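You operate a simulated robot arm through the tools that you are given. There is no shell and no other tool.

You are at the controls of a simulated two-armed robot. One attempt, no reset.

## Task
Finish taping the clamped core all round and stand it in the grey tray.
Fine: turn the hand wheel, swing the green arm out, loosen the blue lever. Set down upright: what you pick out.
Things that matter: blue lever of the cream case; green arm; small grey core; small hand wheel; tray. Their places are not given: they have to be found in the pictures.

It is judged by the outcome, as a careful person would: the job done as asked, and still so three seconds after it is handed in. It fails if anything else is knocked over, pushed out of place, dropped, spilled or broken.

## Robot
Two 7-joint arms with two-finger grippers on one trunk that stands fixed in place. Base frame: the origin is at the foot of the trunk, x ahead of it, y to its left, z up; the work surface is at about z = 80. Units: cm, rad, N and s.
The left shoulder is at [2.4, 21.3, 118.1], the right one opposite. With the tool pointing down near the work surface each hand reaches from about 10 to 76 cm from the base axis, measured 20 degrees to its own side. Payload 2.2 kg a hand.
Tool frame (each hand has its own): the origin (TCP) lies between the finger pads and is the grasp point; the fingertips stand 1.9 cm ahead of it; z points along the fingers, y is the line along which they close. The gripper opens to 11.6 cm; its body begins 7 cm behind the TCP.
Orientation is that of the tool frame in the base frame, as [roll, pitch, yaw] about the fixed x, y, z axes, in that order (R = Rz(yaw) Ry(pitch) Rx(roll)). With the fingers straight down and closing along the base's y, the tool's x points along the base's -x, its y along +y and its z along -z.

## Interface
- The arms move only by the tool drive_tool. It takes "left_commands", "right_commands" or both (then of equal length, played together; a hand with none holds still); each is a list of rows, each a list of 7 numbers: the shift along the tool's x, y, z in m, then the turn, a rotation vector about the tool's x, y, z in rad, then the gripper command, from -1 (shut) to 1 (fully open), values between in proportion. In form: [[tx, ty, tz, ax, ay, az, hand], ...]. A call has 1 to 20 rows; each row is the pose to reach, as a shift and turn from the pose commanded when the call began, along the tool's axes at that moment. Rows are played at 5 a second. More than 5 cm and 0.15 rad between two rows, or a gripper value outside its range, and nothing of the call is played. Where a pose cannot be reached the arm comes as near as it can. A force on the tool above 90 N (or 10 N above the force at the start of the call, whichever is more), or a blocked arm, ends the call early, and 0.2 s more pass. The fingers move at their own pace (about 20.35 cm/s each) and stop on an object; they squeeze with about 28 N. The grip force told is the motor's: it shows also when the fingers shut on nothing. Time passes only in rows, and 0.2 s behind the last, so rows that repeat a pose let the fingers close. The reply holds the time, the measured pose of the TCP, the force on the tool along the base axes, the opening and the grip force, in the units named above and with some noise, with the torque about the TCP (base axes, N m) and any sound that the robot's microphone picked up.
- Cameras (640 x 400 px; columns grow to the right, rows downward): "scene" is now at [12.58, -3.49, 135.43]; the picture's right is [-0.35, -0.94, -0.00], its down [-0.50, 0.19, -0.85] and it looks along [0.79, -0.30, -0.53] (base axes); focal length 372 px, centre (320, 200). "left" rides on the left gripper at [6.9, 1.5, -9.6] in its tool frame; the picture's right is [-0.21, 0.98, 0.00], its down [-0.76, -0.17, -0.63] and it looks along [-0.62, -0.14, 0.77] (tool axes); focal length 251 px, centre (320, 200). "right" rides on the right gripper at [6.9, -1.5, -9.7] in its tool frame; the picture's right is [0.22, 0.98, 0.00], its down [-0.76, 0.17, -0.63] and it looks along [-0.62, 0.14, 0.77] (tool axes); focal length 251 px, centre (320, 200).
- capture(camera): a new picture of that camera. The clock stands still meanwhile.
- raise_lower(by): moves the trunk up (or, below 0, down) by that many cm; the arms and the scene camera ride with it, the base frame stays. It gives what a move gives, with no picture.
- head_to(pan, tilt): turns the head with the scene camera to pan (to the left, within 1.396 rad either way) and tilt (down, from -0.506 to 1.204), counted from straight ahead of the robot. It gives what a move gives.
- locate(camera, pixels): for up to 12 pixels [column, row] of the newest picture of that camera ("zoom" is the newest enlarged one), the place [x, y, z] in the base frame of the surface seen there, good to about 0.3 cm. The clock stands still meanwhile.
- inspect(camera, box): a new picture of the part [left, top, right, bottom] of that camera's present view, enlarged. The clock stands still meanwhile.
- sign_off(): hands the job in; it is judged then, once.

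Open the grippers and draw the arms clear of the work before you hand the job in, unless the task says otherwise.

The tools are called after "Call:" as a command line: name --argument value ..., lists and objects as JSON in quotes. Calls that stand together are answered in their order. drive_tool: Moves the arms, as the interface text tells. Its arguments: {"type":"object","properties":{"left_commands":{"type":"array","items":{"type":"array","items":{"type":"number"}}},"right_commands":{"type":"array","items":{"type":"array","items":{"type":"number"}}}},"required":[]} The other tools are called the same way: raise_lower (by) moves the trunk up or down; head_to (pan, tilt) turns the head that bears the scene camera; capture (camera) takes a picture; locate (camera, pixels) gives the place of the surface under pixels of a picture; inspect (camera, box) takes an enlarged picture of a part of a camera's view; sign_off () hands the job in.

At the start:

```text
time_s: 0.0
left_tcp_pos: [47.19, 3.23, 111.25]
left_orientation: [3.141, -0.003, -3.14]
left_contact_force: [0.2, 0.8, -0.5]
left_moment: [0.02, -0.02, 0.0]
left_finger_gap: 11.62
left_grip_force: 0.1
right_tcp_pos: [46.71, -45.94, 102.71]
right_orientation: [3.141, -0.003, 3.141]
right_contact_force: [0.2, 0.8, -0.3]
right_moment: [0.01, -0.01, -0.01]
right_finger_gap: 11.6
right_grip_force: 0.1
trunk travel left (down, up): [-32.5, 16.5]
head pan, tilt (commanded): [-0.36, 0.559]
```

scene: 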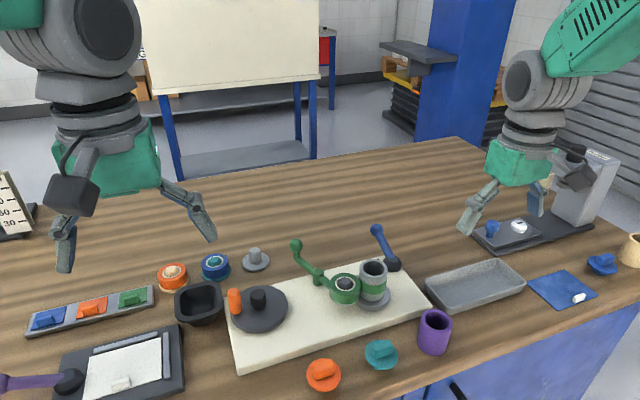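
right: 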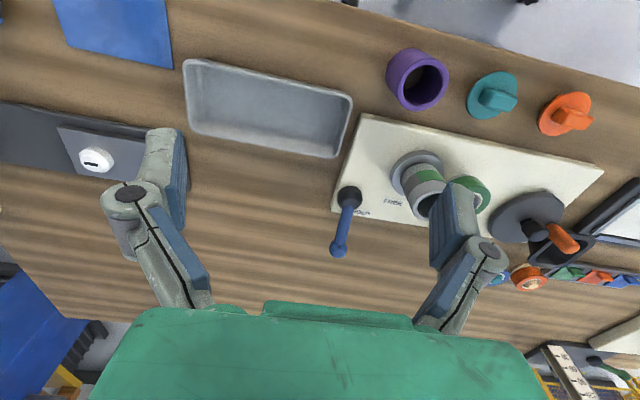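
left: 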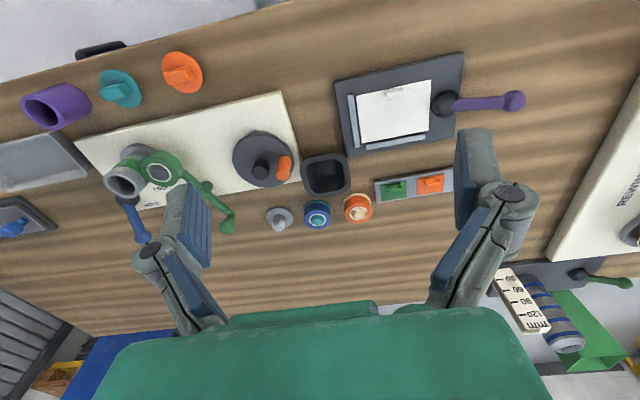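

The scene picture shows a cream case around (330,310) with a dark wheel with orange knob at (258,305), a green arm with a ring at (345,288), a grey core at (374,280), a blue lever at (385,250), and a grey tray at (475,285). I take enlarged pictures to understand the mechanism.

Call:
inspect --camera "scene" --box '[220, 220, 440, 380]'

Call:
inspect --camera "left" --box '[60, 80, 320, 260]'

Call:
inspect --camera "right" --box '[320, 100, 620, 290]'

```text
2.50 times, centred on (330, 300) of scene
```

zoom: 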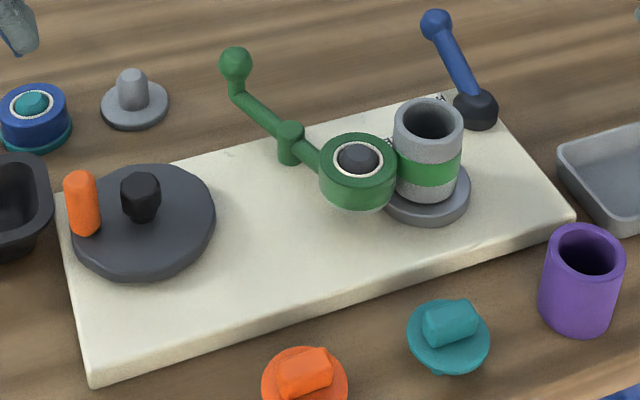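

```text
2.22 times, centred on (190, 170) of left
```

zoom: 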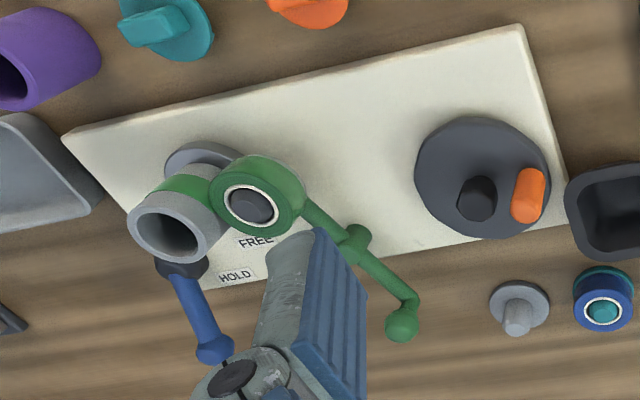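

```text
2.11 times, centred on (470, 195) of right
```

zoom: 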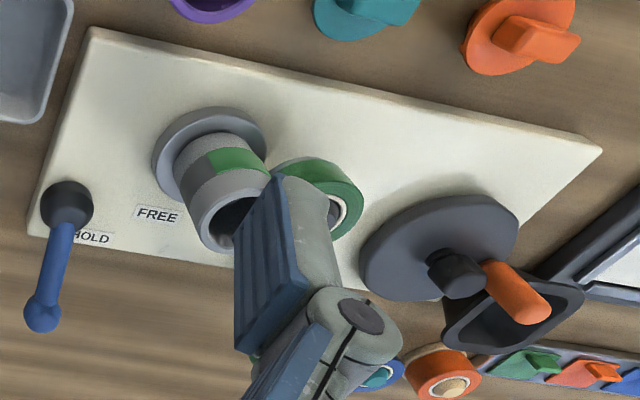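

The left view's zoom shows "FREE" and "HOLD" labels near the blue lever, which now points at HOLD; a green tape roll on the swing arm touches the core standing on a turntable. I measure places from a new scene enlargement.

Call:
inspect --camera "scene" --box '[220, 220, 440, 380]'

Call:
locate --camera "scene" --pixels '[[258, 290], [234, 292], [235, 310], [280, 300], [296, 244], [318, 280], [345, 282], [374, 264], [374, 290], [376, 230], [391, 262], [475, 285]]'

```text
2.50 times, centred on (330, 300) of scene
```

zoom: 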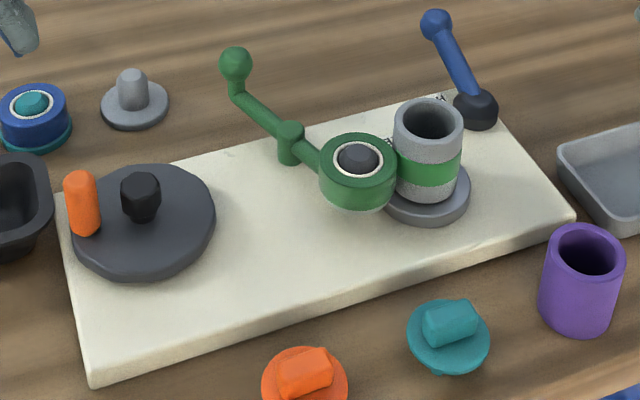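

```text
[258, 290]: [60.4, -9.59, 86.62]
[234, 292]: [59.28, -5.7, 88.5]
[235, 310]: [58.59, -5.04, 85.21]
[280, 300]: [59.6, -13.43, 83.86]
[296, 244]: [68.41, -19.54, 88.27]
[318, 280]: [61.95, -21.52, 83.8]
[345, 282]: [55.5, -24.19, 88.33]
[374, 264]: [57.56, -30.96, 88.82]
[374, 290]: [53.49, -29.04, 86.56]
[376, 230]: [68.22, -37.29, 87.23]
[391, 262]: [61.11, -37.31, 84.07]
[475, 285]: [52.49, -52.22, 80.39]
```

I measure the wheel rim, hub, knob, arm and core more finely in the zoom picture.

Call:
locate --camera "zoom" --pixels '[[140, 180], [140, 210], [80, 175], [82, 200], [84, 228], [72, 200], [97, 200], [212, 200], [150, 170], [140, 262], [110, 255], [90, 250]]'

Call:
locate --camera "zoom" --pixels '[[236, 62], [238, 90], [290, 128], [290, 155], [260, 110], [357, 158], [330, 185], [430, 100], [400, 120], [460, 118], [430, 170], [430, 215]]'

Call:
locate --camera "zoom" --pixels '[[434, 20], [440, 40], [460, 80], [475, 105], [390, 210], [320, 195], [445, 210], [410, 195], [570, 215], [92, 375], [500, 120], [62, 200]]'

```text
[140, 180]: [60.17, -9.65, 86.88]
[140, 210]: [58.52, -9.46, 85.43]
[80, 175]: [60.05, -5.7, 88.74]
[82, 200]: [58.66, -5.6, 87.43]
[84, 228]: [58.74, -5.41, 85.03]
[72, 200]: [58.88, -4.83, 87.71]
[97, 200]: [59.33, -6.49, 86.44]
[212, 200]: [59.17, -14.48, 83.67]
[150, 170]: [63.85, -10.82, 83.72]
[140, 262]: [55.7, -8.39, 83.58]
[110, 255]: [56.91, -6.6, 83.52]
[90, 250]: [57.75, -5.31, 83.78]
```

```text
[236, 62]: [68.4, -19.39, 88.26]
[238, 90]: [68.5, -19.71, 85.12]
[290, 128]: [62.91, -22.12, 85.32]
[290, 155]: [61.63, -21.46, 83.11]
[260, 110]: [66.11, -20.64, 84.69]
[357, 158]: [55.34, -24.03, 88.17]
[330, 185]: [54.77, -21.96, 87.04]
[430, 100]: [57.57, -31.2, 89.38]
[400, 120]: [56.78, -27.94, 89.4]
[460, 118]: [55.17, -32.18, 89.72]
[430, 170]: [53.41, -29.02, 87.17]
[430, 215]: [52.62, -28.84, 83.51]
```

```text
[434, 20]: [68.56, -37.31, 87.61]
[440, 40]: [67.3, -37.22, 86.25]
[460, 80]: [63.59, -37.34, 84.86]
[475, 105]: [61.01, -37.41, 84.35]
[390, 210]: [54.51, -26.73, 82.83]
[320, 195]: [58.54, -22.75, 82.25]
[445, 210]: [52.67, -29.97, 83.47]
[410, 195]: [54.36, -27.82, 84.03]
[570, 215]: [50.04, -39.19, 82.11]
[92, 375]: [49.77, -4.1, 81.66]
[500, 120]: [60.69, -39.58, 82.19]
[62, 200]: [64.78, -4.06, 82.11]
```

The wheel centre is near (59.6,-9.7), its orange knob near (59.3,-5.6) with its top at z 88.7. I move the left hand above the knob at z≈97 with the gripper narrowed, away from other things.

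Call:
drive_tool --left_commands '[[-0.02, -0.015, 0.01, 0, 0, 0, 0.4], [-0.045, -0.03, 0.03, 0, 0, 0, 0], [-0.07, -0.05, 0.055, 0, 0, 0, -0.3], [-0.095, -0.07, 0.085, 0, 0, 0, -0.4], [-0.115, -0.084, 0.115, 0, 0, 0, -0.4], [-0.121, -0.0888, 0.14, 0, 0, 0, -0.4], [-0.121, -0.0888, 0.14, 0, 0, 0, -0.4]]'

```text
time_s: 1.6
left_tcp_pos: [59.19, -5.46, 97.25]
left_orientation: [3.139, 0.003, -3.14]
left_contact_force: [-0.6, 0.1, -0.1]
left_moment: [0.02, -0.02, 0.01]
left_finger_gap: 3.5
left_grip_force: 0.2
right_tcp_pos: [46.33, -45.89, 102.85]
right_orientation: [3.141, 0.0, -3.141]
right_contact_force: [-0.3, -0.2, -0.3]
right_moment: [-0.01, -0.01, 0.04]
right_finger_gap: 11.61
right_grip_force: 0.0
trunk travel left (down, up): [-32.5, 16.5]
head pan, tilt (commanded): [-0.36, 0.559]
```

The left hand is at (59.2,-5.5,97.3) with a 3.5 cm gap. I check with pictures how it stands over the knob.

Call:
capture --camera "left"

Call:
capture --camera "scene"

Call:
capture --camera "right"

```text
taken
```

left: 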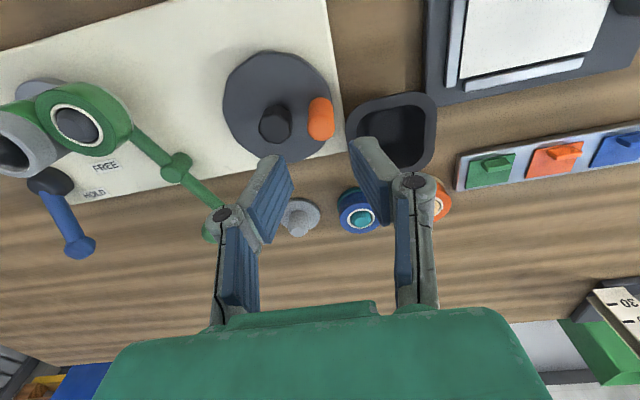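

```text
taken
```

scene: 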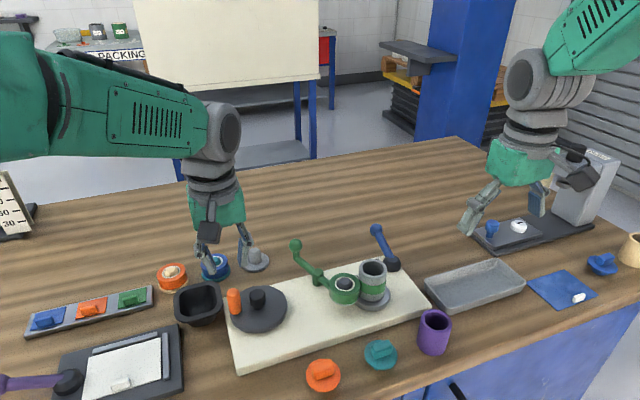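

```text
taken
```

right: 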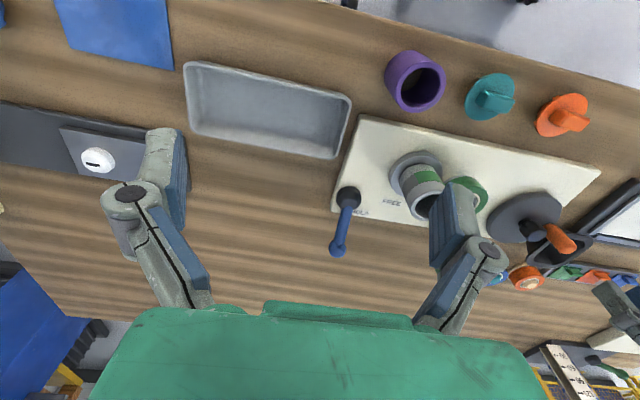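

In the left view the knob is at (320,118), the hub at (275,120), the wheel disc around (275,105), FREE at (105,167) and HOLD at (95,193). I measure these.

Call:
locate --camera "left" --pixels '[[320, 100], [320, 120], [320, 135], [275, 108], [275, 128], [226, 110], [280, 56], [330, 85], [280, 158], [105, 167], [95, 193], [50, 182]]'

Call:
locate --camera "left" --pixels '[[80, 125], [55, 115], [125, 110], [178, 168], [210, 235], [80, 246], [14, 155], [40, 120], [20, 95], [180, 95], [150, 145], [72, 225]]'

```text
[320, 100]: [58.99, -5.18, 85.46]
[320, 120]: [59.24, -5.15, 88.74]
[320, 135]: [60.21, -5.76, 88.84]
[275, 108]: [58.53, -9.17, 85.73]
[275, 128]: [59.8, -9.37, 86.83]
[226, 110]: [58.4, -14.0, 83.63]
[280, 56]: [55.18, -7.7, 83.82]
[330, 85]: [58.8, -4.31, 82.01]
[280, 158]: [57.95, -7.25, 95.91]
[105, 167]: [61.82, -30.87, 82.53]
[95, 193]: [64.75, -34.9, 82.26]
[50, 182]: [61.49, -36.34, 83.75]
```

```text
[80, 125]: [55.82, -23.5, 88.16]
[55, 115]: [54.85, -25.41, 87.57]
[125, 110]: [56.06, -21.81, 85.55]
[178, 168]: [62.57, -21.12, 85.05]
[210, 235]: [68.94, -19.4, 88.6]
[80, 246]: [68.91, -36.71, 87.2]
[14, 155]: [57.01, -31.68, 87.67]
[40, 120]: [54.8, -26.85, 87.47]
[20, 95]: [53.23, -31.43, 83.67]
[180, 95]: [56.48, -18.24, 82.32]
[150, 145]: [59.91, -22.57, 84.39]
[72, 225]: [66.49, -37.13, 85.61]
```

The knob centre is about (59.5,-5.6), hub (59.5,-9.55). A dark open box stands near the case edge at scene (200,303), so I measure its nearest edge before I descend.

Call:
locate --camera "left" --pixels '[[350, 112], [352, 150], [365, 100], [430, 110], [434, 160], [390, 130], [345, 130]]'

Call:
locate --camera "scene" --pixels '[[178, 291], [221, 285], [224, 310], [190, 322], [220, 300], [200, 310]]'

```text
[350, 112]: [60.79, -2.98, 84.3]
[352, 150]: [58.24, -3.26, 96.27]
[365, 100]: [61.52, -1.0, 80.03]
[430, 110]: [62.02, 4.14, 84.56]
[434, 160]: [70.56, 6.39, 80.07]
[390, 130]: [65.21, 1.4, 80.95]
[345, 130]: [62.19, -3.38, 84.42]
```

```text
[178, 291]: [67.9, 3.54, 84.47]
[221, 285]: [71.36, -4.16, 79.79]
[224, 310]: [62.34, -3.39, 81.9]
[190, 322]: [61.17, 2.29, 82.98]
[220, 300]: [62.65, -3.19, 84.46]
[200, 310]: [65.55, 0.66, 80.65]
```

The dark box's top is at z 84.5 with its edge at y=-3.4, so fingertips at z≈86 stay above it. I centre on the knob and lower to TCP z≈88.

Call:
drive_tool --left_commands '[[-0.003, -0.0014, 0.0, 0, 0, 0, -0.4], [-0.003, -0.0014, 0.03, 0, 0, 0, -0.4], [-0.003, -0.0014, 0.055, 0, 0, 0, -0.4], [-0.003, -0.0014, 0.075, 0, 0, 0, -0.4], [-0.003, -0.0014, 0.0925, 0, 0, 0, -0.4], [-0.003, -0.0014, 0.0925, 0, 0, 0, -0.4]]'

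Call:
capture --camera "left"

Call:
inspect --camera "scene" --box '[160, 180, 440, 380]'

```text
time_s: 3.0
left_tcp_pos: [59.43, -6.02, 88.21]
left_orientation: [-3.139, 0.004, -3.141]
left_contact_force: [1.7, -9.1, 17.3]
left_moment: [-0.65, -0.24, 0.02]
left_finger_gap: 4.96
left_grip_force: 5.1
right_tcp_pos: [46.29, -46.14, 102.78]
right_orientation: [3.14, 0.003, 3.141]
right_contact_force: [-1.0, 0.7, -0.7]
right_moment: [0.04, 0.01, -0.01]
right_finger_gap: 11.59
right_grip_force: 0.1
trunk travel left (down, up): [-32.5, 16.5]
head pan, tilt (commanded): [-0.36, 0.559]
```

```text
taken
```

left: 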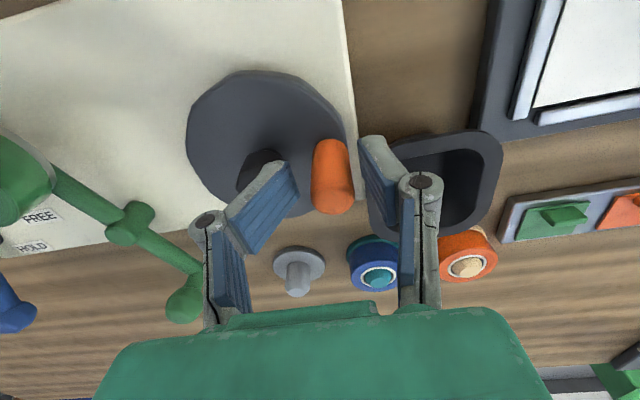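

```text
2.00 times, centred on (300, 280) of scene
```

zoom: 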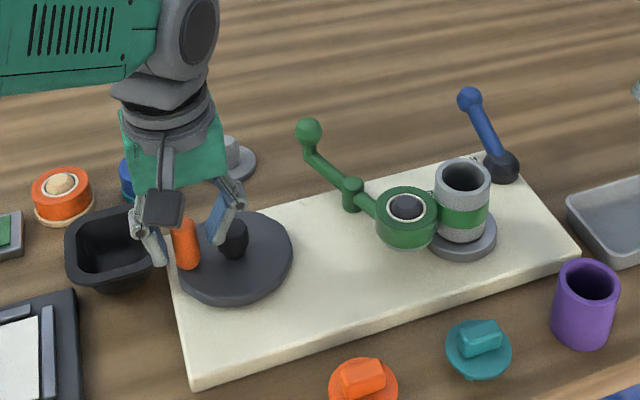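

The gap was forced to 4.96 cm with 17 N upward: the inner finger met the hub. I raise by 1.5 cm straight away and narrow the fingers a little.

Call:
drive_tool --left_commands '[[0, 0, -0.008, 0, 0, 0, -0.3], [0, 0.0, -0.016, 0, 0, 0, -0.4], [0, 0.0, -0.016, 0, 0, 0, -0.52]]'

Call:
inspect --camera "scene" --box '[160, 200, 320, 340]'

Call:
capture --camera "left"

```text
time_s: 3.8
left_tcp_pos: [59.51, -5.67, 89.6]
left_orientation: [3.139, 0.0, -3.139]
left_contact_force: [0.3, 2.4, 0.2]
left_moment: [0.04, 0.02, 0.01]
left_finger_gap: 2.92
left_grip_force: 0.9
right_tcp_pos: [46.54, -45.93, 102.82]
right_orientation: [3.14, 0.002, 3.141]
right_contact_force: [-0.1, -0.6, 0.0]
right_moment: [0.02, 0.01, 0.0]
right_finger_gap: 11.62
right_grip_force: 0.0
trunk travel left (down, up): [-32.5, 16.5]
head pan, tilt (commanded): [-0.36, 0.559]
```

```text
2.86 times, centred on (240, 270) of scene
```

zoom: 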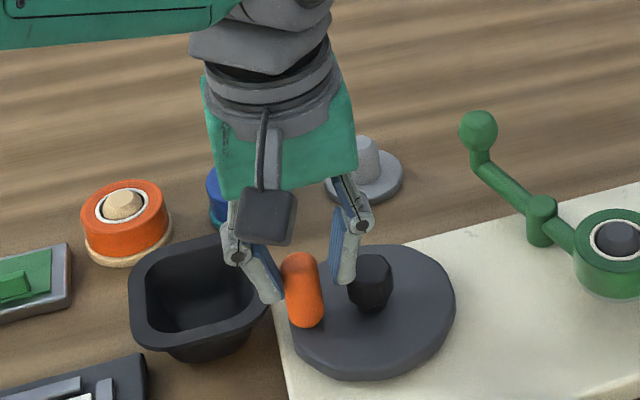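

```text
taken
```

left: 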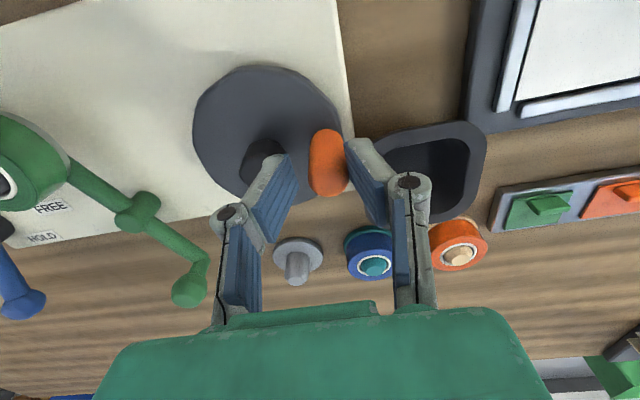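

The contact is gone and the knob lies between the fingers (left view (327,160)). I lower 0.6 cm so the tips stay just above the hub, and close on the knob.

Call:
drive_tool --left_commands '[[0, 0, 0.006, 0, 0, 0, -0.5], [0, 0.0, 0.006, 0, 0, 0, -1], [0, 0.0, 0.006, 0, 0, 0, -1], [0, 0.0, 0.006, 0, 0, 0, -1]]'

Call:
inspect --camera "scene" --box '[160, 200, 320, 340]'

```text
time_s: 4.8
left_tcp_pos: [59.45, -5.5, 89.14]
left_orientation: [-3.141, 0.001, -3.14]
left_contact_force: [-1.0, 6.5, 3.1]
left_moment: [0.2, 0.51, 0.0]
left_finger_gap: 2.25
left_grip_force: 45.1
right_tcp_pos: [46.47, -45.65, 102.9]
right_orientation: [-3.139, 0.001, -3.141]
right_contact_force: [0.1, 0.4, 0.2]
right_moment: [0.01, 0.02, -0.03]
right_finger_gap: 11.6
right_grip_force: 0.1
trunk travel left (down, up): [-32.5, 16.5]
head pan, tilt (commanded): [-0.36, 0.559]
```

```text
2.86 times, centred on (240, 270) of scene
```

zoom: 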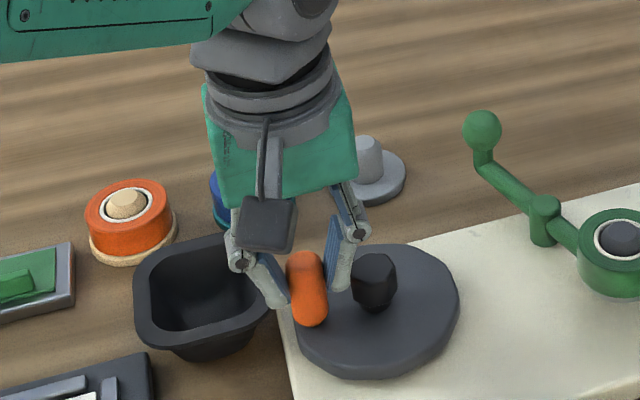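

The knob is gripped (gap 2.25 cm). I turn the wheel about 30° counterclockwise as a test, watching the force.

Call:
drive_tool --left_commands '[[0.0069, -0.0006, 0, 0, 0, 0, -1], [0.0135, -0.0024, 0, 0, 0, 0, -1], [0.0197, -0.0053, 0, 0, 0, 0, -1]]'

Call:
inspect --camera "scene" --box '[220, 220, 440, 380]'

Call:
inspect --camera "right" --box '[320, 100, 620, 290]'

```text
time_s: 5.6
left_tcp_pos: [57.41, -6.02, 89.15]
left_orientation: [-3.141, 0.002, 3.141]
left_contact_force: [-3.6, 9.8, -0.3]
left_moment: [0.17, -0.94, 0.04]
left_finger_gap: 2.24
left_grip_force: 45.1
right_tcp_pos: [46.44, -45.7, 102.89]
right_orientation: [3.141, 0.001, 3.141]
right_contact_force: [0.2, 0.0, 1.0]
right_moment: [-0.01, 0.01, 0.02]
right_finger_gap: 11.6
right_grip_force: 0.0
trunk travel left (down, up): [-32.5, 16.5]
head pan, tilt (commanded): [-0.36, 0.559]
```

```text
2.50 times, centred on (330, 300) of scene
```

zoom: 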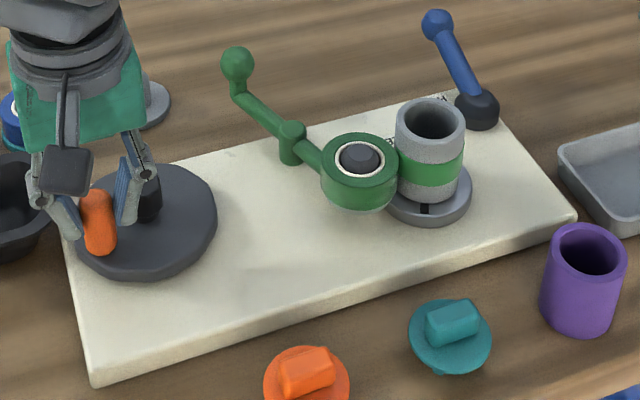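

```text
2.11 times, centred on (470, 195) of right
```

zoom: 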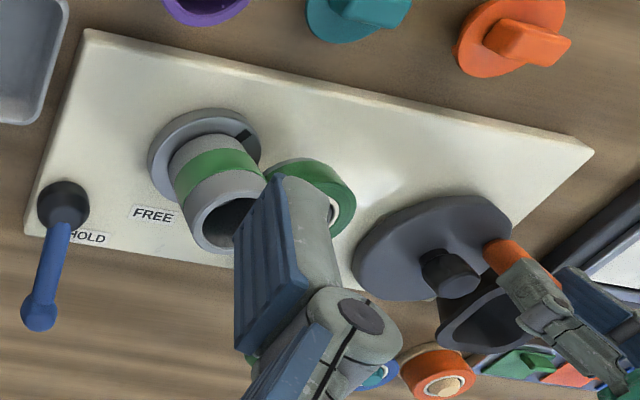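

The turntable mark came into view at zoom (425,208) and the green band grew along the core's right side, so counterclockwise is right. I go on turning from 120° to 225°.

Call:
drive_tool --left_commands '[[0.0082, -0.0048, 0, 0, 0, 0, -1], [0.0145, -0.013, 0, 0, 0, 0, -1], [0.0184, -0.0225, 0, 0, 0, 0, -1], [0.0198, -0.0327, 0, 0, 0, 0, -1], [0.0184, -0.0429, 0, 0, 0, 0, -1], [0.0145, -0.0525, 0, 0, 0, 0, -1], [0.0082, -0.0606, 0, 0, 0, 0, -1]]'

Call:
inspect --camera "scene" --box '[220, 220, 440, 380]'

Call:
inspect --camera "right" --box '[320, 100, 620, 290]'

```text
time_s: 7.2
left_tcp_pos: [56.62, -12.49, 89.15]
left_orientation: [-3.14, -0.002, -3.14]
left_contact_force: [-0.3, -2.1, -2.6]
left_moment: [-0.31, 0.54, -0.02]
left_finger_gap: 2.24
left_grip_force: 44.6
right_tcp_pos: [46.57, -45.99, 102.98]
right_orientation: [3.141, 0.003, -3.141]
right_contact_force: [-0.1, 0.7, 0.3]
right_moment: [0.04, 0.01, 0.01]
right_finger_gap: 11.62
right_grip_force: 0.0
trunk travel left (down, up): [-32.5, 16.5]
head pan, tilt (commanded): [-0.36, 0.559]
```

```text
2.50 times, centred on (330, 300) of scene
```

zoom: 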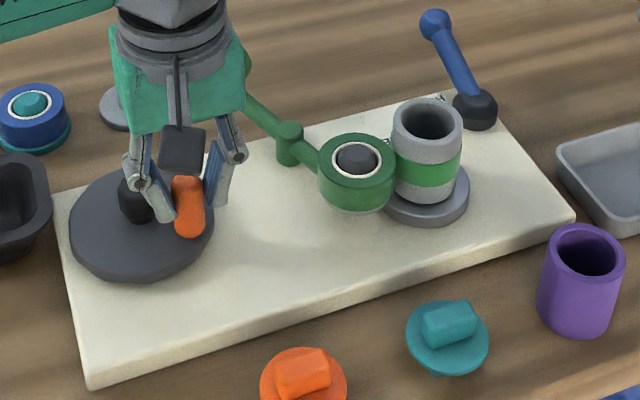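

```text
2.11 times, centred on (470, 195) of right
```

zoom: 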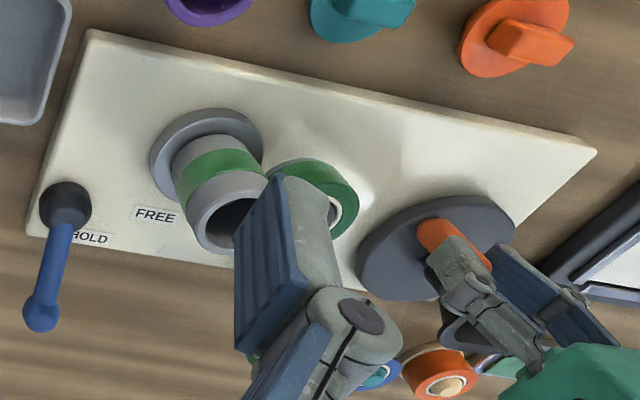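

The wheel turns easily with small forces. I continue from 225° to 300° and look again for the turntable mark.

Call:
drive_tool --left_commands '[[-0.0082, -0.0063, 0, 0, 0, 0, -1], [-0.0177, -0.0102, 0, 0, 0, 0, -1], [-0.0279, -0.0116, 0, 0, 0, 0, -1], [-0.0382, -0.0102, 0, 0, 0, 0, -1], [-0.0477, -0.0063, 0, 0, 0, 0, -1]]'

Call:
inspect --camera "scene" --box '[220, 220, 440, 380]'

Call:
inspect --camera "right" --box '[320, 100, 620, 290]'

```text
time_s: 8.4
left_tcp_pos: [57.92, -13.27, 89.59]
left_orientation: [-3.134, -0.005, 3.133]
left_contact_force: [-13.4, -31.6, -25.3]
left_moment: [-0.42, 0.53, -0.17]
left_finger_gap: 2.25
left_grip_force: 45.6
left hand out of reach, approached as far as the arm can: row 1, 2, 3, 4, 5
right_tcp_pos: [46.29, -46.06, 102.71]
right_orientation: [3.14, 0.001, -3.141]
right_contact_force: [1.1, -0.4, -0.8]
right_moment: [0.01, -0.01, 0.01]
right_finger_gap: 11.61
right_grip_force: 0.0
trunk travel left (down, up): [-32.5, 16.5]
head pan, tilt (commanded): [-0.36, 0.559]
```

```text
2.50 times, centred on (330, 300) of scene
```

zoom: 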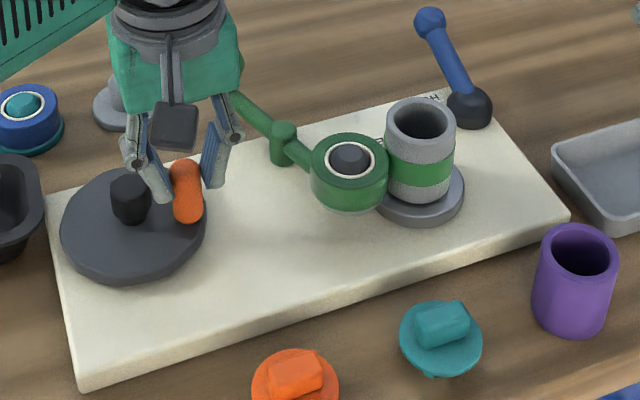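

```text
2.11 times, centred on (470, 195) of right
```

zoom: 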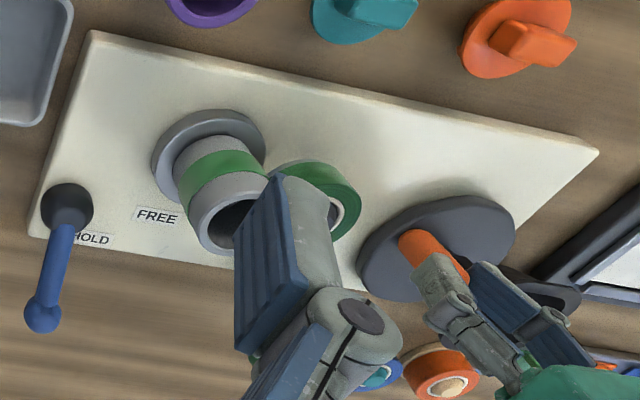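

The left hand ran out of reach near (58,-13.3), so the right hand, whose shoulder is nearer, should do the rest. I open the left fingers a little and lift it straight up off the knob.

Call:
drive_tool --left_commands '[[0, 0, 0, 0, 0, 0, -0.35], [0, 0, 0, 0, 0, 0, -0.35], [0, 0, -0.012, 0, 0, 0, -0.35], [0, 0, -0.03, 0, 0, 0, -0.35], [0.02, 0, -0.06, 0, 0, 0, -0.35], [0.05, 0.02, -0.08, 0, 0, 0, -0.35]]'

Call:
inspect --camera "scene" --box '[180, 200, 440, 380]'

```text
time_s: 9.8
left_tcp_pos: [52.81, -9.92, 97.71]
left_orientation: [-3.141, 0.005, -3.139]
left_contact_force: [-0.3, -0.1, -0.5]
left_moment: [-0.01, -0.02, 0.02]
left_finger_gap: 3.78
left_grip_force: 0.2
right_tcp_pos: [46.18, -45.43, 103.17]
right_orientation: [-3.14, 0.002, 3.141]
right_contact_force: [-0.5, -0.3, -0.5]
right_moment: [0.02, -0.03, 0.01]
right_finger_gap: 11.62
right_grip_force: 0.0
trunk travel left (down, up): [-32.5, 16.5]
head pan, tilt (commanded): [-0.36, 0.559]
```

```text
2.22 times, centred on (310, 290) of scene
```

zoom: 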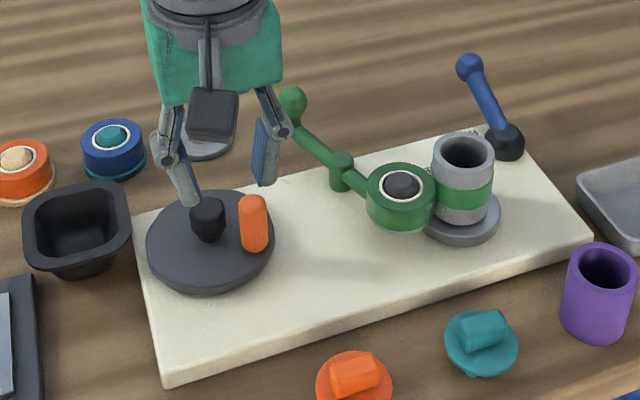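

The knob stands free at zoom (253,222). I withdraw the left hand up and to the left, well clear.

Call:
drive_tool --left_commands '[[0.01, 0.02, -0.03, 0, 0, 0, 0], [0.03, 0.05, -0.06, 0, 0, 0, 0], [0.05, 0.09, -0.08, 0, 0, 0, 0], [0.07, 0.13, -0.1, 0, 0, 0, 0], [0.085, 0.17, -0.12, 0, 0, 0, 0], [0.1, 0.21, -0.135, 0, 0, 0, 0], [0.108, 0.24, -0.145, 0, 0, 0, 0], [0.108, 0.26, -0.145, 0, 0, 0, 0]]'

Call:
inspect --camera "scene" --box '[220, 220, 440, 380]'

Call:
locate --camera "zoom" --pixels '[[193, 185], [193, 205], [190, 225], [182, 205], [204, 205], [140, 182]]'

Call:
capture --camera "left"

```text
time_s: 11.6
left_tcp_pos: [42.14, 16.13, 112.24]
left_orientation: [-3.138, 0.002, 3.141]
left_contact_force: [0.5, -0.3, -0.2]
left_moment: [0.0, -0.03, -0.02]
left_finger_gap: 5.83
left_grip_force: 0.1
right_tcp_pos: [46.44, -45.47, 102.98]
right_orientation: [-3.14, 0.002, 3.14]
right_contact_force: [0.7, 0.1, 0.9]
right_moment: [0.02, -0.02, 0.01]
right_finger_gap: 11.59
right_grip_force: 0.1
trunk travel left (down, up): [-32.5, 16.5]
head pan, tilt (commanded): [-0.36, 0.559]
```

```text
2.50 times, centred on (330, 300) of scene
```

zoom: 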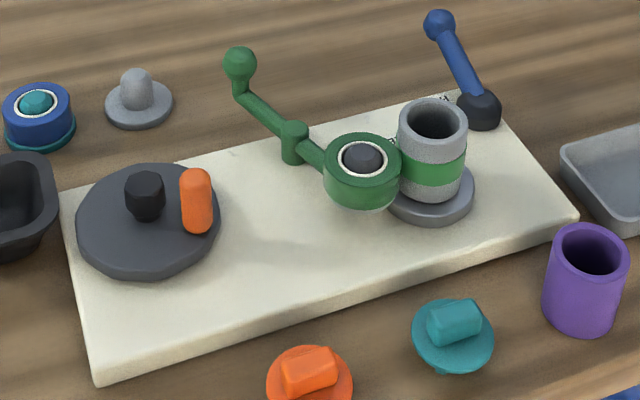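

```text
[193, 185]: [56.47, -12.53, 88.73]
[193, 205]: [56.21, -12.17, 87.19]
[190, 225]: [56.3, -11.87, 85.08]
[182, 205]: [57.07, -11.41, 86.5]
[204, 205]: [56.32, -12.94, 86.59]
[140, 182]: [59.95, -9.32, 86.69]
```

```text
taken
```

left: 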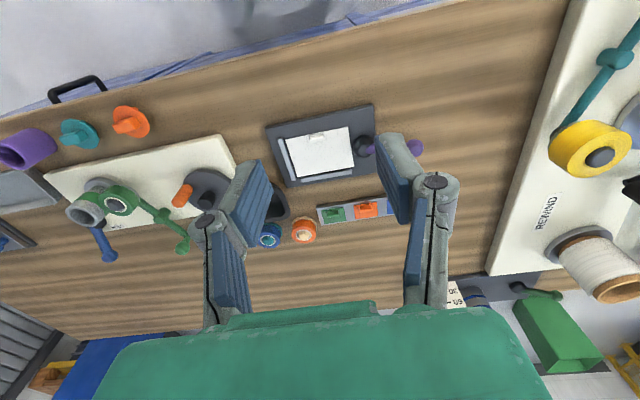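

The knob now sits near (57.05,-12.3), about 229° round from the hub. I bring the right hand over at height, with narrowed fingers, to z≈97 above it.

Call:
drive_tool --right_commands '[[-0.02, 0.03, 0, 0, 0, 0, 0.5], [-0.035, 0.07, 0, 0, 0, 0, 0.1], [-0.05, 0.115, 0, 0, 0, 0, -0.3], [-0.065, 0.16, 0, 0, 0, 0, -0.45], [-0.08, 0.205, 0, 0, 0, 0, -0.45], [-0.09, 0.25, 0.0, 0, 0, 0, -0.45], [-0.1, 0.29, 0.01, 0, 0, 0, -0.45], [-0.106, 0.325, 0.03, 0, 0, 0, -0.45], [-0.107, 0.333, 0.06, 0, 0, 0, -0.45], [-0.107, 0.333, 0.06, 0, 0, 0, -0.45]]'

Call:
capture --camera "right"

Call:
capture --camera "scene"

```text
time_s: 13.8
left_tcp_pos: [42.07, 15.76, 112.35]
left_orientation: [3.141, 0.001, 3.14]
left_contact_force: [0.2, -0.7, 0.0]
left_moment: [0.03, 0.01, 0.03]
left_finger_gap: 5.77
left_grip_force: 0.1
right_tcp_pos: [57.07, -12.45, 96.9]
right_orientation: [3.141, 0.002, -3.141]
right_contact_force: [0.5, -0.6, 0.3]
right_moment: [0.0, 0.01, 0.04]
right_finger_gap: 3.19
right_grip_force: 0.1
trunk travel left (down, up): [-32.5, 16.5]
head pan, tilt (commanded): [-0.36, 0.559]
```

```text
taken
```

right: 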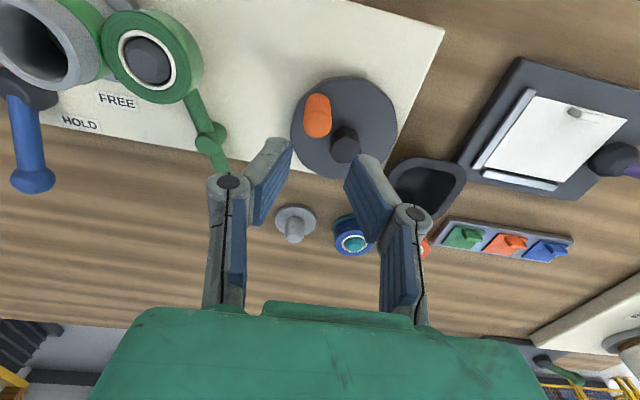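

```text
taken
```

scene: 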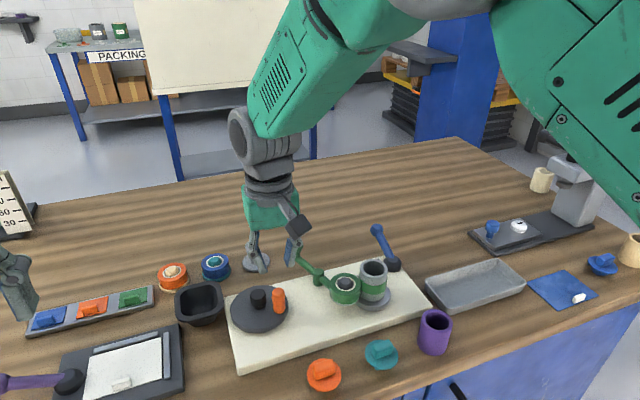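

The knob shows at (318,115) in the right view and the scene view stays clear. I measure knob and hub from here.

Call:
locate --camera "right" --pixels '[[318, 105], [318, 118], [318, 130], [308, 118], [328, 118], [347, 138], [345, 150], [392, 110], [345, 78], [295, 120], [340, 175]]'

```text
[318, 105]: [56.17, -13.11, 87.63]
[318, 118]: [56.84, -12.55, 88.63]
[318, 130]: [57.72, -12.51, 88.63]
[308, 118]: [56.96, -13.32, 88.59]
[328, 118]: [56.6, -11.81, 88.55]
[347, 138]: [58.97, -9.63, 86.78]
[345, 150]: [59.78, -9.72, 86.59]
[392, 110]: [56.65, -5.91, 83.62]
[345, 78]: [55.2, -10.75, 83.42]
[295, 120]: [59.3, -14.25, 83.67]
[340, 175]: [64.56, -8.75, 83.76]
```

Knob centre is about (57.0,-12.55), right under the right hand. I lower to z≈89 with tips just above hub height and close on the knob.

Call:
drive_tool --right_commands '[[0.0, -0.001, 0.03, 0, 0, 0, -0.45], [0.0, -0.001, 0.055, 0, 0, 0, -0.45], [0.0, -0.001, 0.07, 0, 0, 0, -0.45], [0.0, -0.001, 0.079, 0, 0, 0, -0.45], [0.0, -0.001, 0.079, 0, 0, 0, -1], [0.0, -0.001, 0.079, 0, 0, 0, -1], [0.0, -0.001, 0.079, 0, 0, 0, -1]]'

Call:
inspect --camera "scene" --box '[200, 200, 420, 360]'

```text
time_s: 15.4
left_tcp_pos: [42.15, 16.06, 112.18]
left_orientation: [-3.138, 0.003, 3.14]
left_contact_force: [-0.2, 0.4, -0.7]
left_moment: [0.02, -0.01, 0.0]
left_finger_gap: 5.8
left_grip_force: 0.1
right_tcp_pos: [57.12, -12.6, 89.09]
right_orientation: [-3.14, 0.001, 3.141]
right_contact_force: [-1.9, -4.8, 4.1]
right_moment: [-0.22, 1.22, -0.02]
right_finger_gap: 2.24
right_grip_force: 44.9
trunk travel left (down, up): [-32.5, 16.5]
head pan, tilt (commanded): [-0.36, 0.559]
```

```text
2.50 times, centred on (310, 280) of scene
```

zoom: 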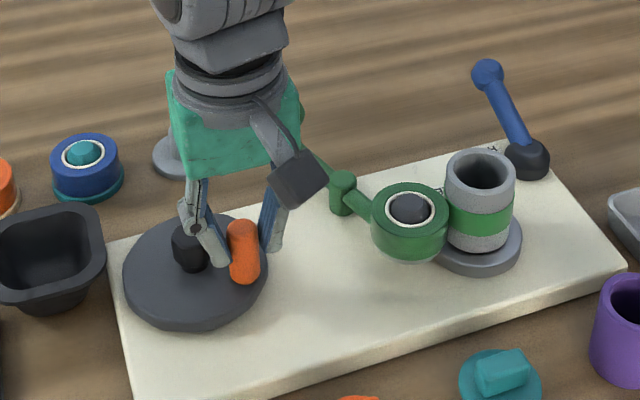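

The right hand holds the knob at (57.1,-12.6). I turn on counterclockwise from about 230° to 305° and check.

Call:
drive_tool --right_commands '[[-0.0088, -0.0057, 0, 0, 0, 0, -1], [-0.0187, -0.0088, 0, 0, 0, 0, -1], [-0.0289, -0.0093, 0, 0, 0, 0, -1], [-0.039, -0.007, 0, 0, 0, 0, -1], [-0.0481, -0.0023, 0, 0, 0, 0, -1]]'

Call:
inspect --camera "scene" --box '[220, 220, 440, 380]'

Call:
capture --camera "right"

```text
time_s: 16.6
left_tcp_pos: [42.26, 16.06, 112.24]
left_orientation: [-3.139, 0.002, -3.141]
left_contact_force: [0.3, -0.3, 0.3]
left_moment: [-0.01, 0.0, 0.0]
left_finger_gap: 5.79
left_grip_force: 0.1
right_tcp_pos: [62.06, -12.69, 89.09]
right_orientation: [-3.141, 0.003, -3.14]
right_contact_force: [2.7, -2.9, 4.7]
right_moment: [0.17, 0.2, -0.01]
right_finger_gap: 2.26
right_grip_force: 44.6
trunk travel left (down, up): [-32.5, 16.5]
head pan, tilt (commanded): [-0.36, 0.559]
```

```text
2.50 times, centred on (330, 300) of scene
```

zoom: 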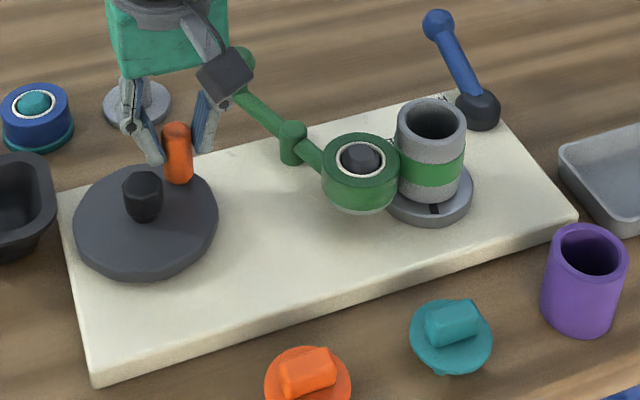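

```text
taken
```

right: 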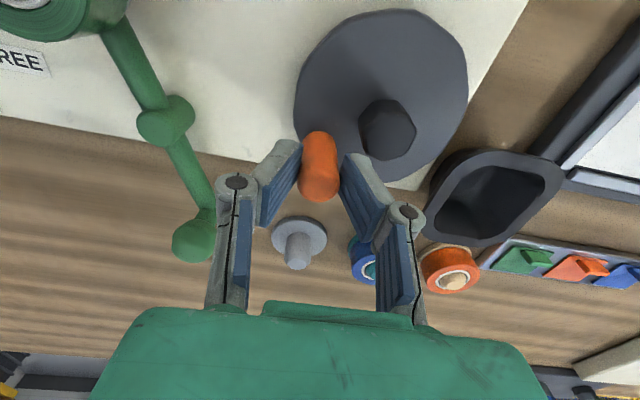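

The turntable mark is back at the front (433,208) after about 188° of wheel, so the gear is roughly 2:1 and the core has gone more than a full turn; all visible band is green. I turn another 42° and look at further faces of the band.

Call:
drive_tool --right_commands '[[-0.0059, 0.0057, 0, 0, 0, 0, -1], [-0.0114, 0.0144, 0, 0, 0, 0, -1], [-0.0145, 0.0242, 0, 0, 0, 0, -1]]'

Call:
inspect --camera "scene" --box '[320, 230, 420, 320]'

Call:
inspect --camera "scene" --box '[180, 180, 440, 380]'

```text
time_s: 17.4
left_tcp_pos: [42.22, 16.09, 112.19]
left_orientation: [-3.139, 0.001, 3.141]
left_contact_force: [0.1, 0.2, -0.8]
left_moment: [0.04, 0.02, 0.0]
left_finger_gap: 5.78
left_grip_force: 0.1
right_tcp_pos: [63.53, -10.18, 89.0]
right_orientation: [-3.141, 0.004, -3.141]
right_contact_force: [9.4, -4.0, 7.1]
right_moment: [0.08, 0.41, -0.02]
right_finger_gap: 2.27
right_grip_force: 44.3
trunk travel left (down, up): [-32.5, 16.5]
head pan, tilt (commanded): [-0.36, 0.559]
```

```text
4.44 times, centred on (370, 275) of scene
```

zoom: 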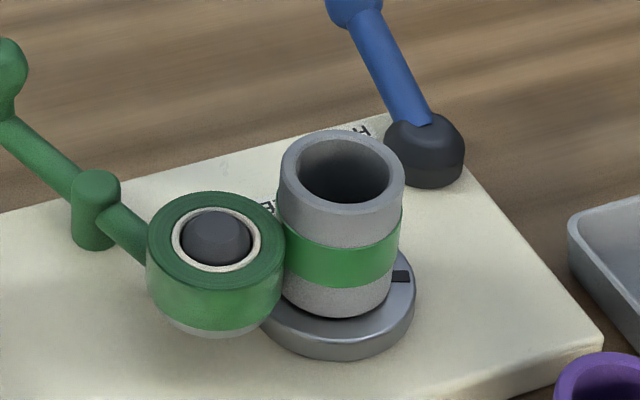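

```text
2.00 times, centred on (310, 280) of scene
```

zoom: 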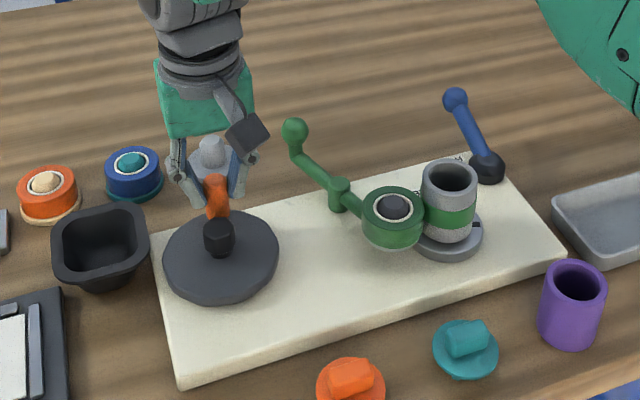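

The mark went round to the right (400,275 in the zoom) and the band is green everywhere seen. I release the knob and lift the right hand straight up.

Call:
drive_tool --right_commands '[[0, 0, 0, 0, 0, 0, -0.4], [0, 0, 0, 0, 0, 0, -0.4], [0, 0, -0.015, 0, 0, 0, -0.4], [0, 0, -0.045, 0, 0, 0, -0.4], [0, 0, -0.08, 0, 0, 0, -0.4], [0, 0, -0.1, 0, 0, 0, -0.4]]'

Call:
inspect --camera "scene" --box '[200, 200, 440, 380]'

Call:
capture --camera "right"

```text
time_s: 18.8
left_tcp_pos: [42.09, 16.11, 112.25]
left_orientation: [-3.14, 0.001, -3.141]
left_contact_force: [0.9, -0.4, -0.4]
left_moment: [0.04, 0.0, 0.01]
left_finger_gap: 5.82
left_grip_force: 0.1
right_tcp_pos: [63.39, -10.21, 98.88]
right_orientation: [-3.139, 0.001, -3.139]
right_contact_force: [-0.1, 0.7, -0.2]
right_moment: [0.0, -0.01, 0.0]
right_finger_gap: 3.48
right_grip_force: 0.2
trunk travel left (down, up): [-32.5, 16.5]
head pan, tilt (commanded): [-0.36, 0.559]
```

```text
2.22 times, centred on (320, 290) of scene
```

zoom: 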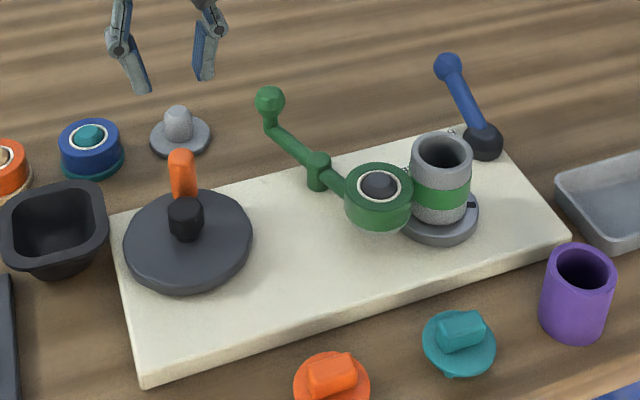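

```text
taken
```

right: 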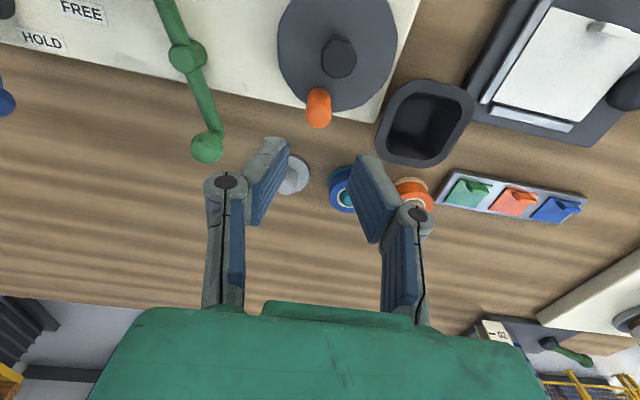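

The knob is free and nothing else moved. Next is the green arm: its ball handle is at (207,148) and its post at (187,57) in the right view; I measure them.

Call:
locate --camera "right" --pixels '[[207, 140], [207, 150], [200, 150], [215, 148], [207, 158], [187, 45], [187, 57], [175, 57], [200, 57], [200, 100], [212, 128]]'

Call:
locate --camera "scene" --pixels '[[296, 242], [291, 245], [301, 245], [297, 250], [297, 256], [317, 270], [343, 270], [343, 300], [328, 288], [358, 283], [350, 275], [310, 262]]'

```text
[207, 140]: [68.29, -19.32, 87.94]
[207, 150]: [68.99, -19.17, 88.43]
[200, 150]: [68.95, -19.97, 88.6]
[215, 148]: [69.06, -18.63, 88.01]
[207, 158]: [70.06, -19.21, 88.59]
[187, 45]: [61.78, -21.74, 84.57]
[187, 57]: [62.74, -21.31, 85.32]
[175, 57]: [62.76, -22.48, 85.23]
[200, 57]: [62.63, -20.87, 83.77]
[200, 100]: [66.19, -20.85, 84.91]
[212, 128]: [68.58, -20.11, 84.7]
```

```text
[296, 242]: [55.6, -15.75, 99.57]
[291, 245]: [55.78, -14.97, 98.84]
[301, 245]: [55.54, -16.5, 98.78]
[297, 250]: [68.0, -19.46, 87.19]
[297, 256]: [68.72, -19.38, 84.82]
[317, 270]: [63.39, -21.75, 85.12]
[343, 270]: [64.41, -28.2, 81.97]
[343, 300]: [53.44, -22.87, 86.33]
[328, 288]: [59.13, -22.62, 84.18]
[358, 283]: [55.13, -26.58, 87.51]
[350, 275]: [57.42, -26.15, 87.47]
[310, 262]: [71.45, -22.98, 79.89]
```

The ball is centred near (68.9,-19.3,87.6), the post at (62.7,-21.6). I move the right hand above the ball, opening the fingers to about 4.6 cm.

Call:
drive_tool --right_commands '[[-0.015, -0.025, 0, 0, 0, 0, -0.3], [-0.03, -0.055, 0, 0, 0, 0, -0.2], [-0.045, -0.08, 0, 0, 0, 0, -0.2], [-0.055, -0.091, 0.01, 0, 0, 0, -0.2], [-0.055, -0.091, 0.03, 0, 0, 0, -0.2], [-0.055, -0.091, 0.03, 0, 0, 0, -0.2]]'

Call:
capture --camera "right"

Call:
inspect --camera "scene" --box '[200, 180, 440, 340]'

```text
time_s: 20.2
left_tcp_pos: [42.07, 16.13, 112.15]
left_orientation: [-3.141, 0.0, -3.141]
left_contact_force: [0.3, 0.2, 0.4]
left_moment: [-0.01, 0.0, 0.01]
left_finger_gap: 5.79
left_grip_force: 0.0
right_tcp_pos: [69.05, -19.42, 96.05]
right_orientation: [-3.14, 0.002, 3.14]
right_contact_force: [0.2, 0.0, -0.3]
right_moment: [0.0, -0.01, 0.01]
right_finger_gap: 4.6
right_grip_force: 0.1
trunk travel left (down, up): [-32.5, 16.5]
head pan, tilt (commanded): [-0.36, 0.559]
```

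```text
taken
```

right: 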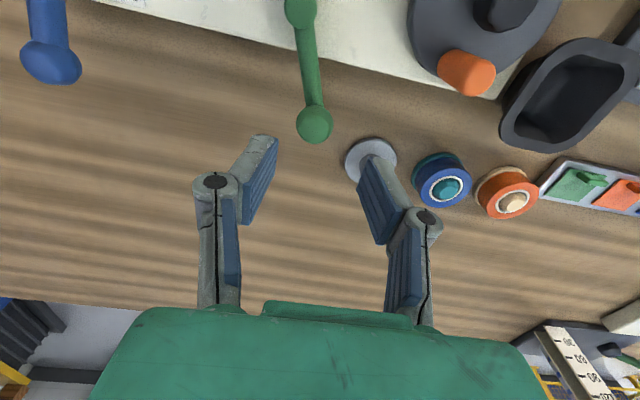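

```text
2.50 times, centred on (320, 260) of scene
```

zoom: 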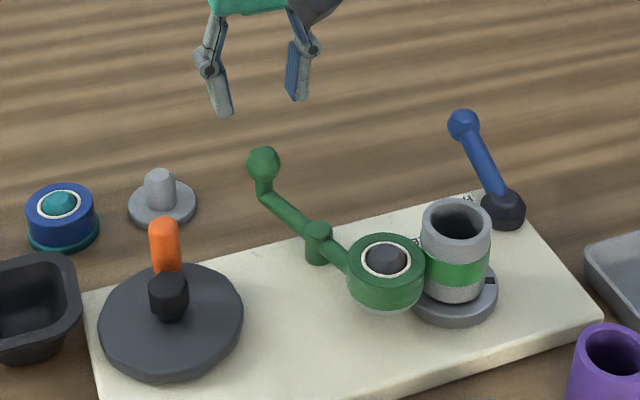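

The fingers straddle the ball (315,125), but a grey flanged peg at (370,155) stands near the +y finger. I measure it before going down.

Call:
locate --camera "right" --pixels '[[352, 155], [370, 143], [390, 160], [315, 120], [315, 130], [305, 122], [325, 122], [265, 140], [375, 165], [302, 12]]'

Call:
locate --camera "zoom" --pixels '[[160, 175], [160, 190], [195, 205], [130, 205], [160, 224], [263, 160], [263, 185], [217, 110], [296, 97]]'

```text
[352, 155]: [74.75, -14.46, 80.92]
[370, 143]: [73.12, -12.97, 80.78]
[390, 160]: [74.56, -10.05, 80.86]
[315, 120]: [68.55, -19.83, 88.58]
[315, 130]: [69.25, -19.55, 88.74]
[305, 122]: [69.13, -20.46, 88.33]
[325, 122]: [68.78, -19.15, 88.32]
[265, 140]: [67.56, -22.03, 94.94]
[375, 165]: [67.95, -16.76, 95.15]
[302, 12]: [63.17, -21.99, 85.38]
```

```text
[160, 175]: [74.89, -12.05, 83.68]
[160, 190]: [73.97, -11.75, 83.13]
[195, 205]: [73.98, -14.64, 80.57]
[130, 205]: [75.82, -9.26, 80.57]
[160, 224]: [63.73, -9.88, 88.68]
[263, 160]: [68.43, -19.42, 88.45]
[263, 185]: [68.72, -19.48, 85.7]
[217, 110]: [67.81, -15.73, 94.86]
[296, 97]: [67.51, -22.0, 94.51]
```

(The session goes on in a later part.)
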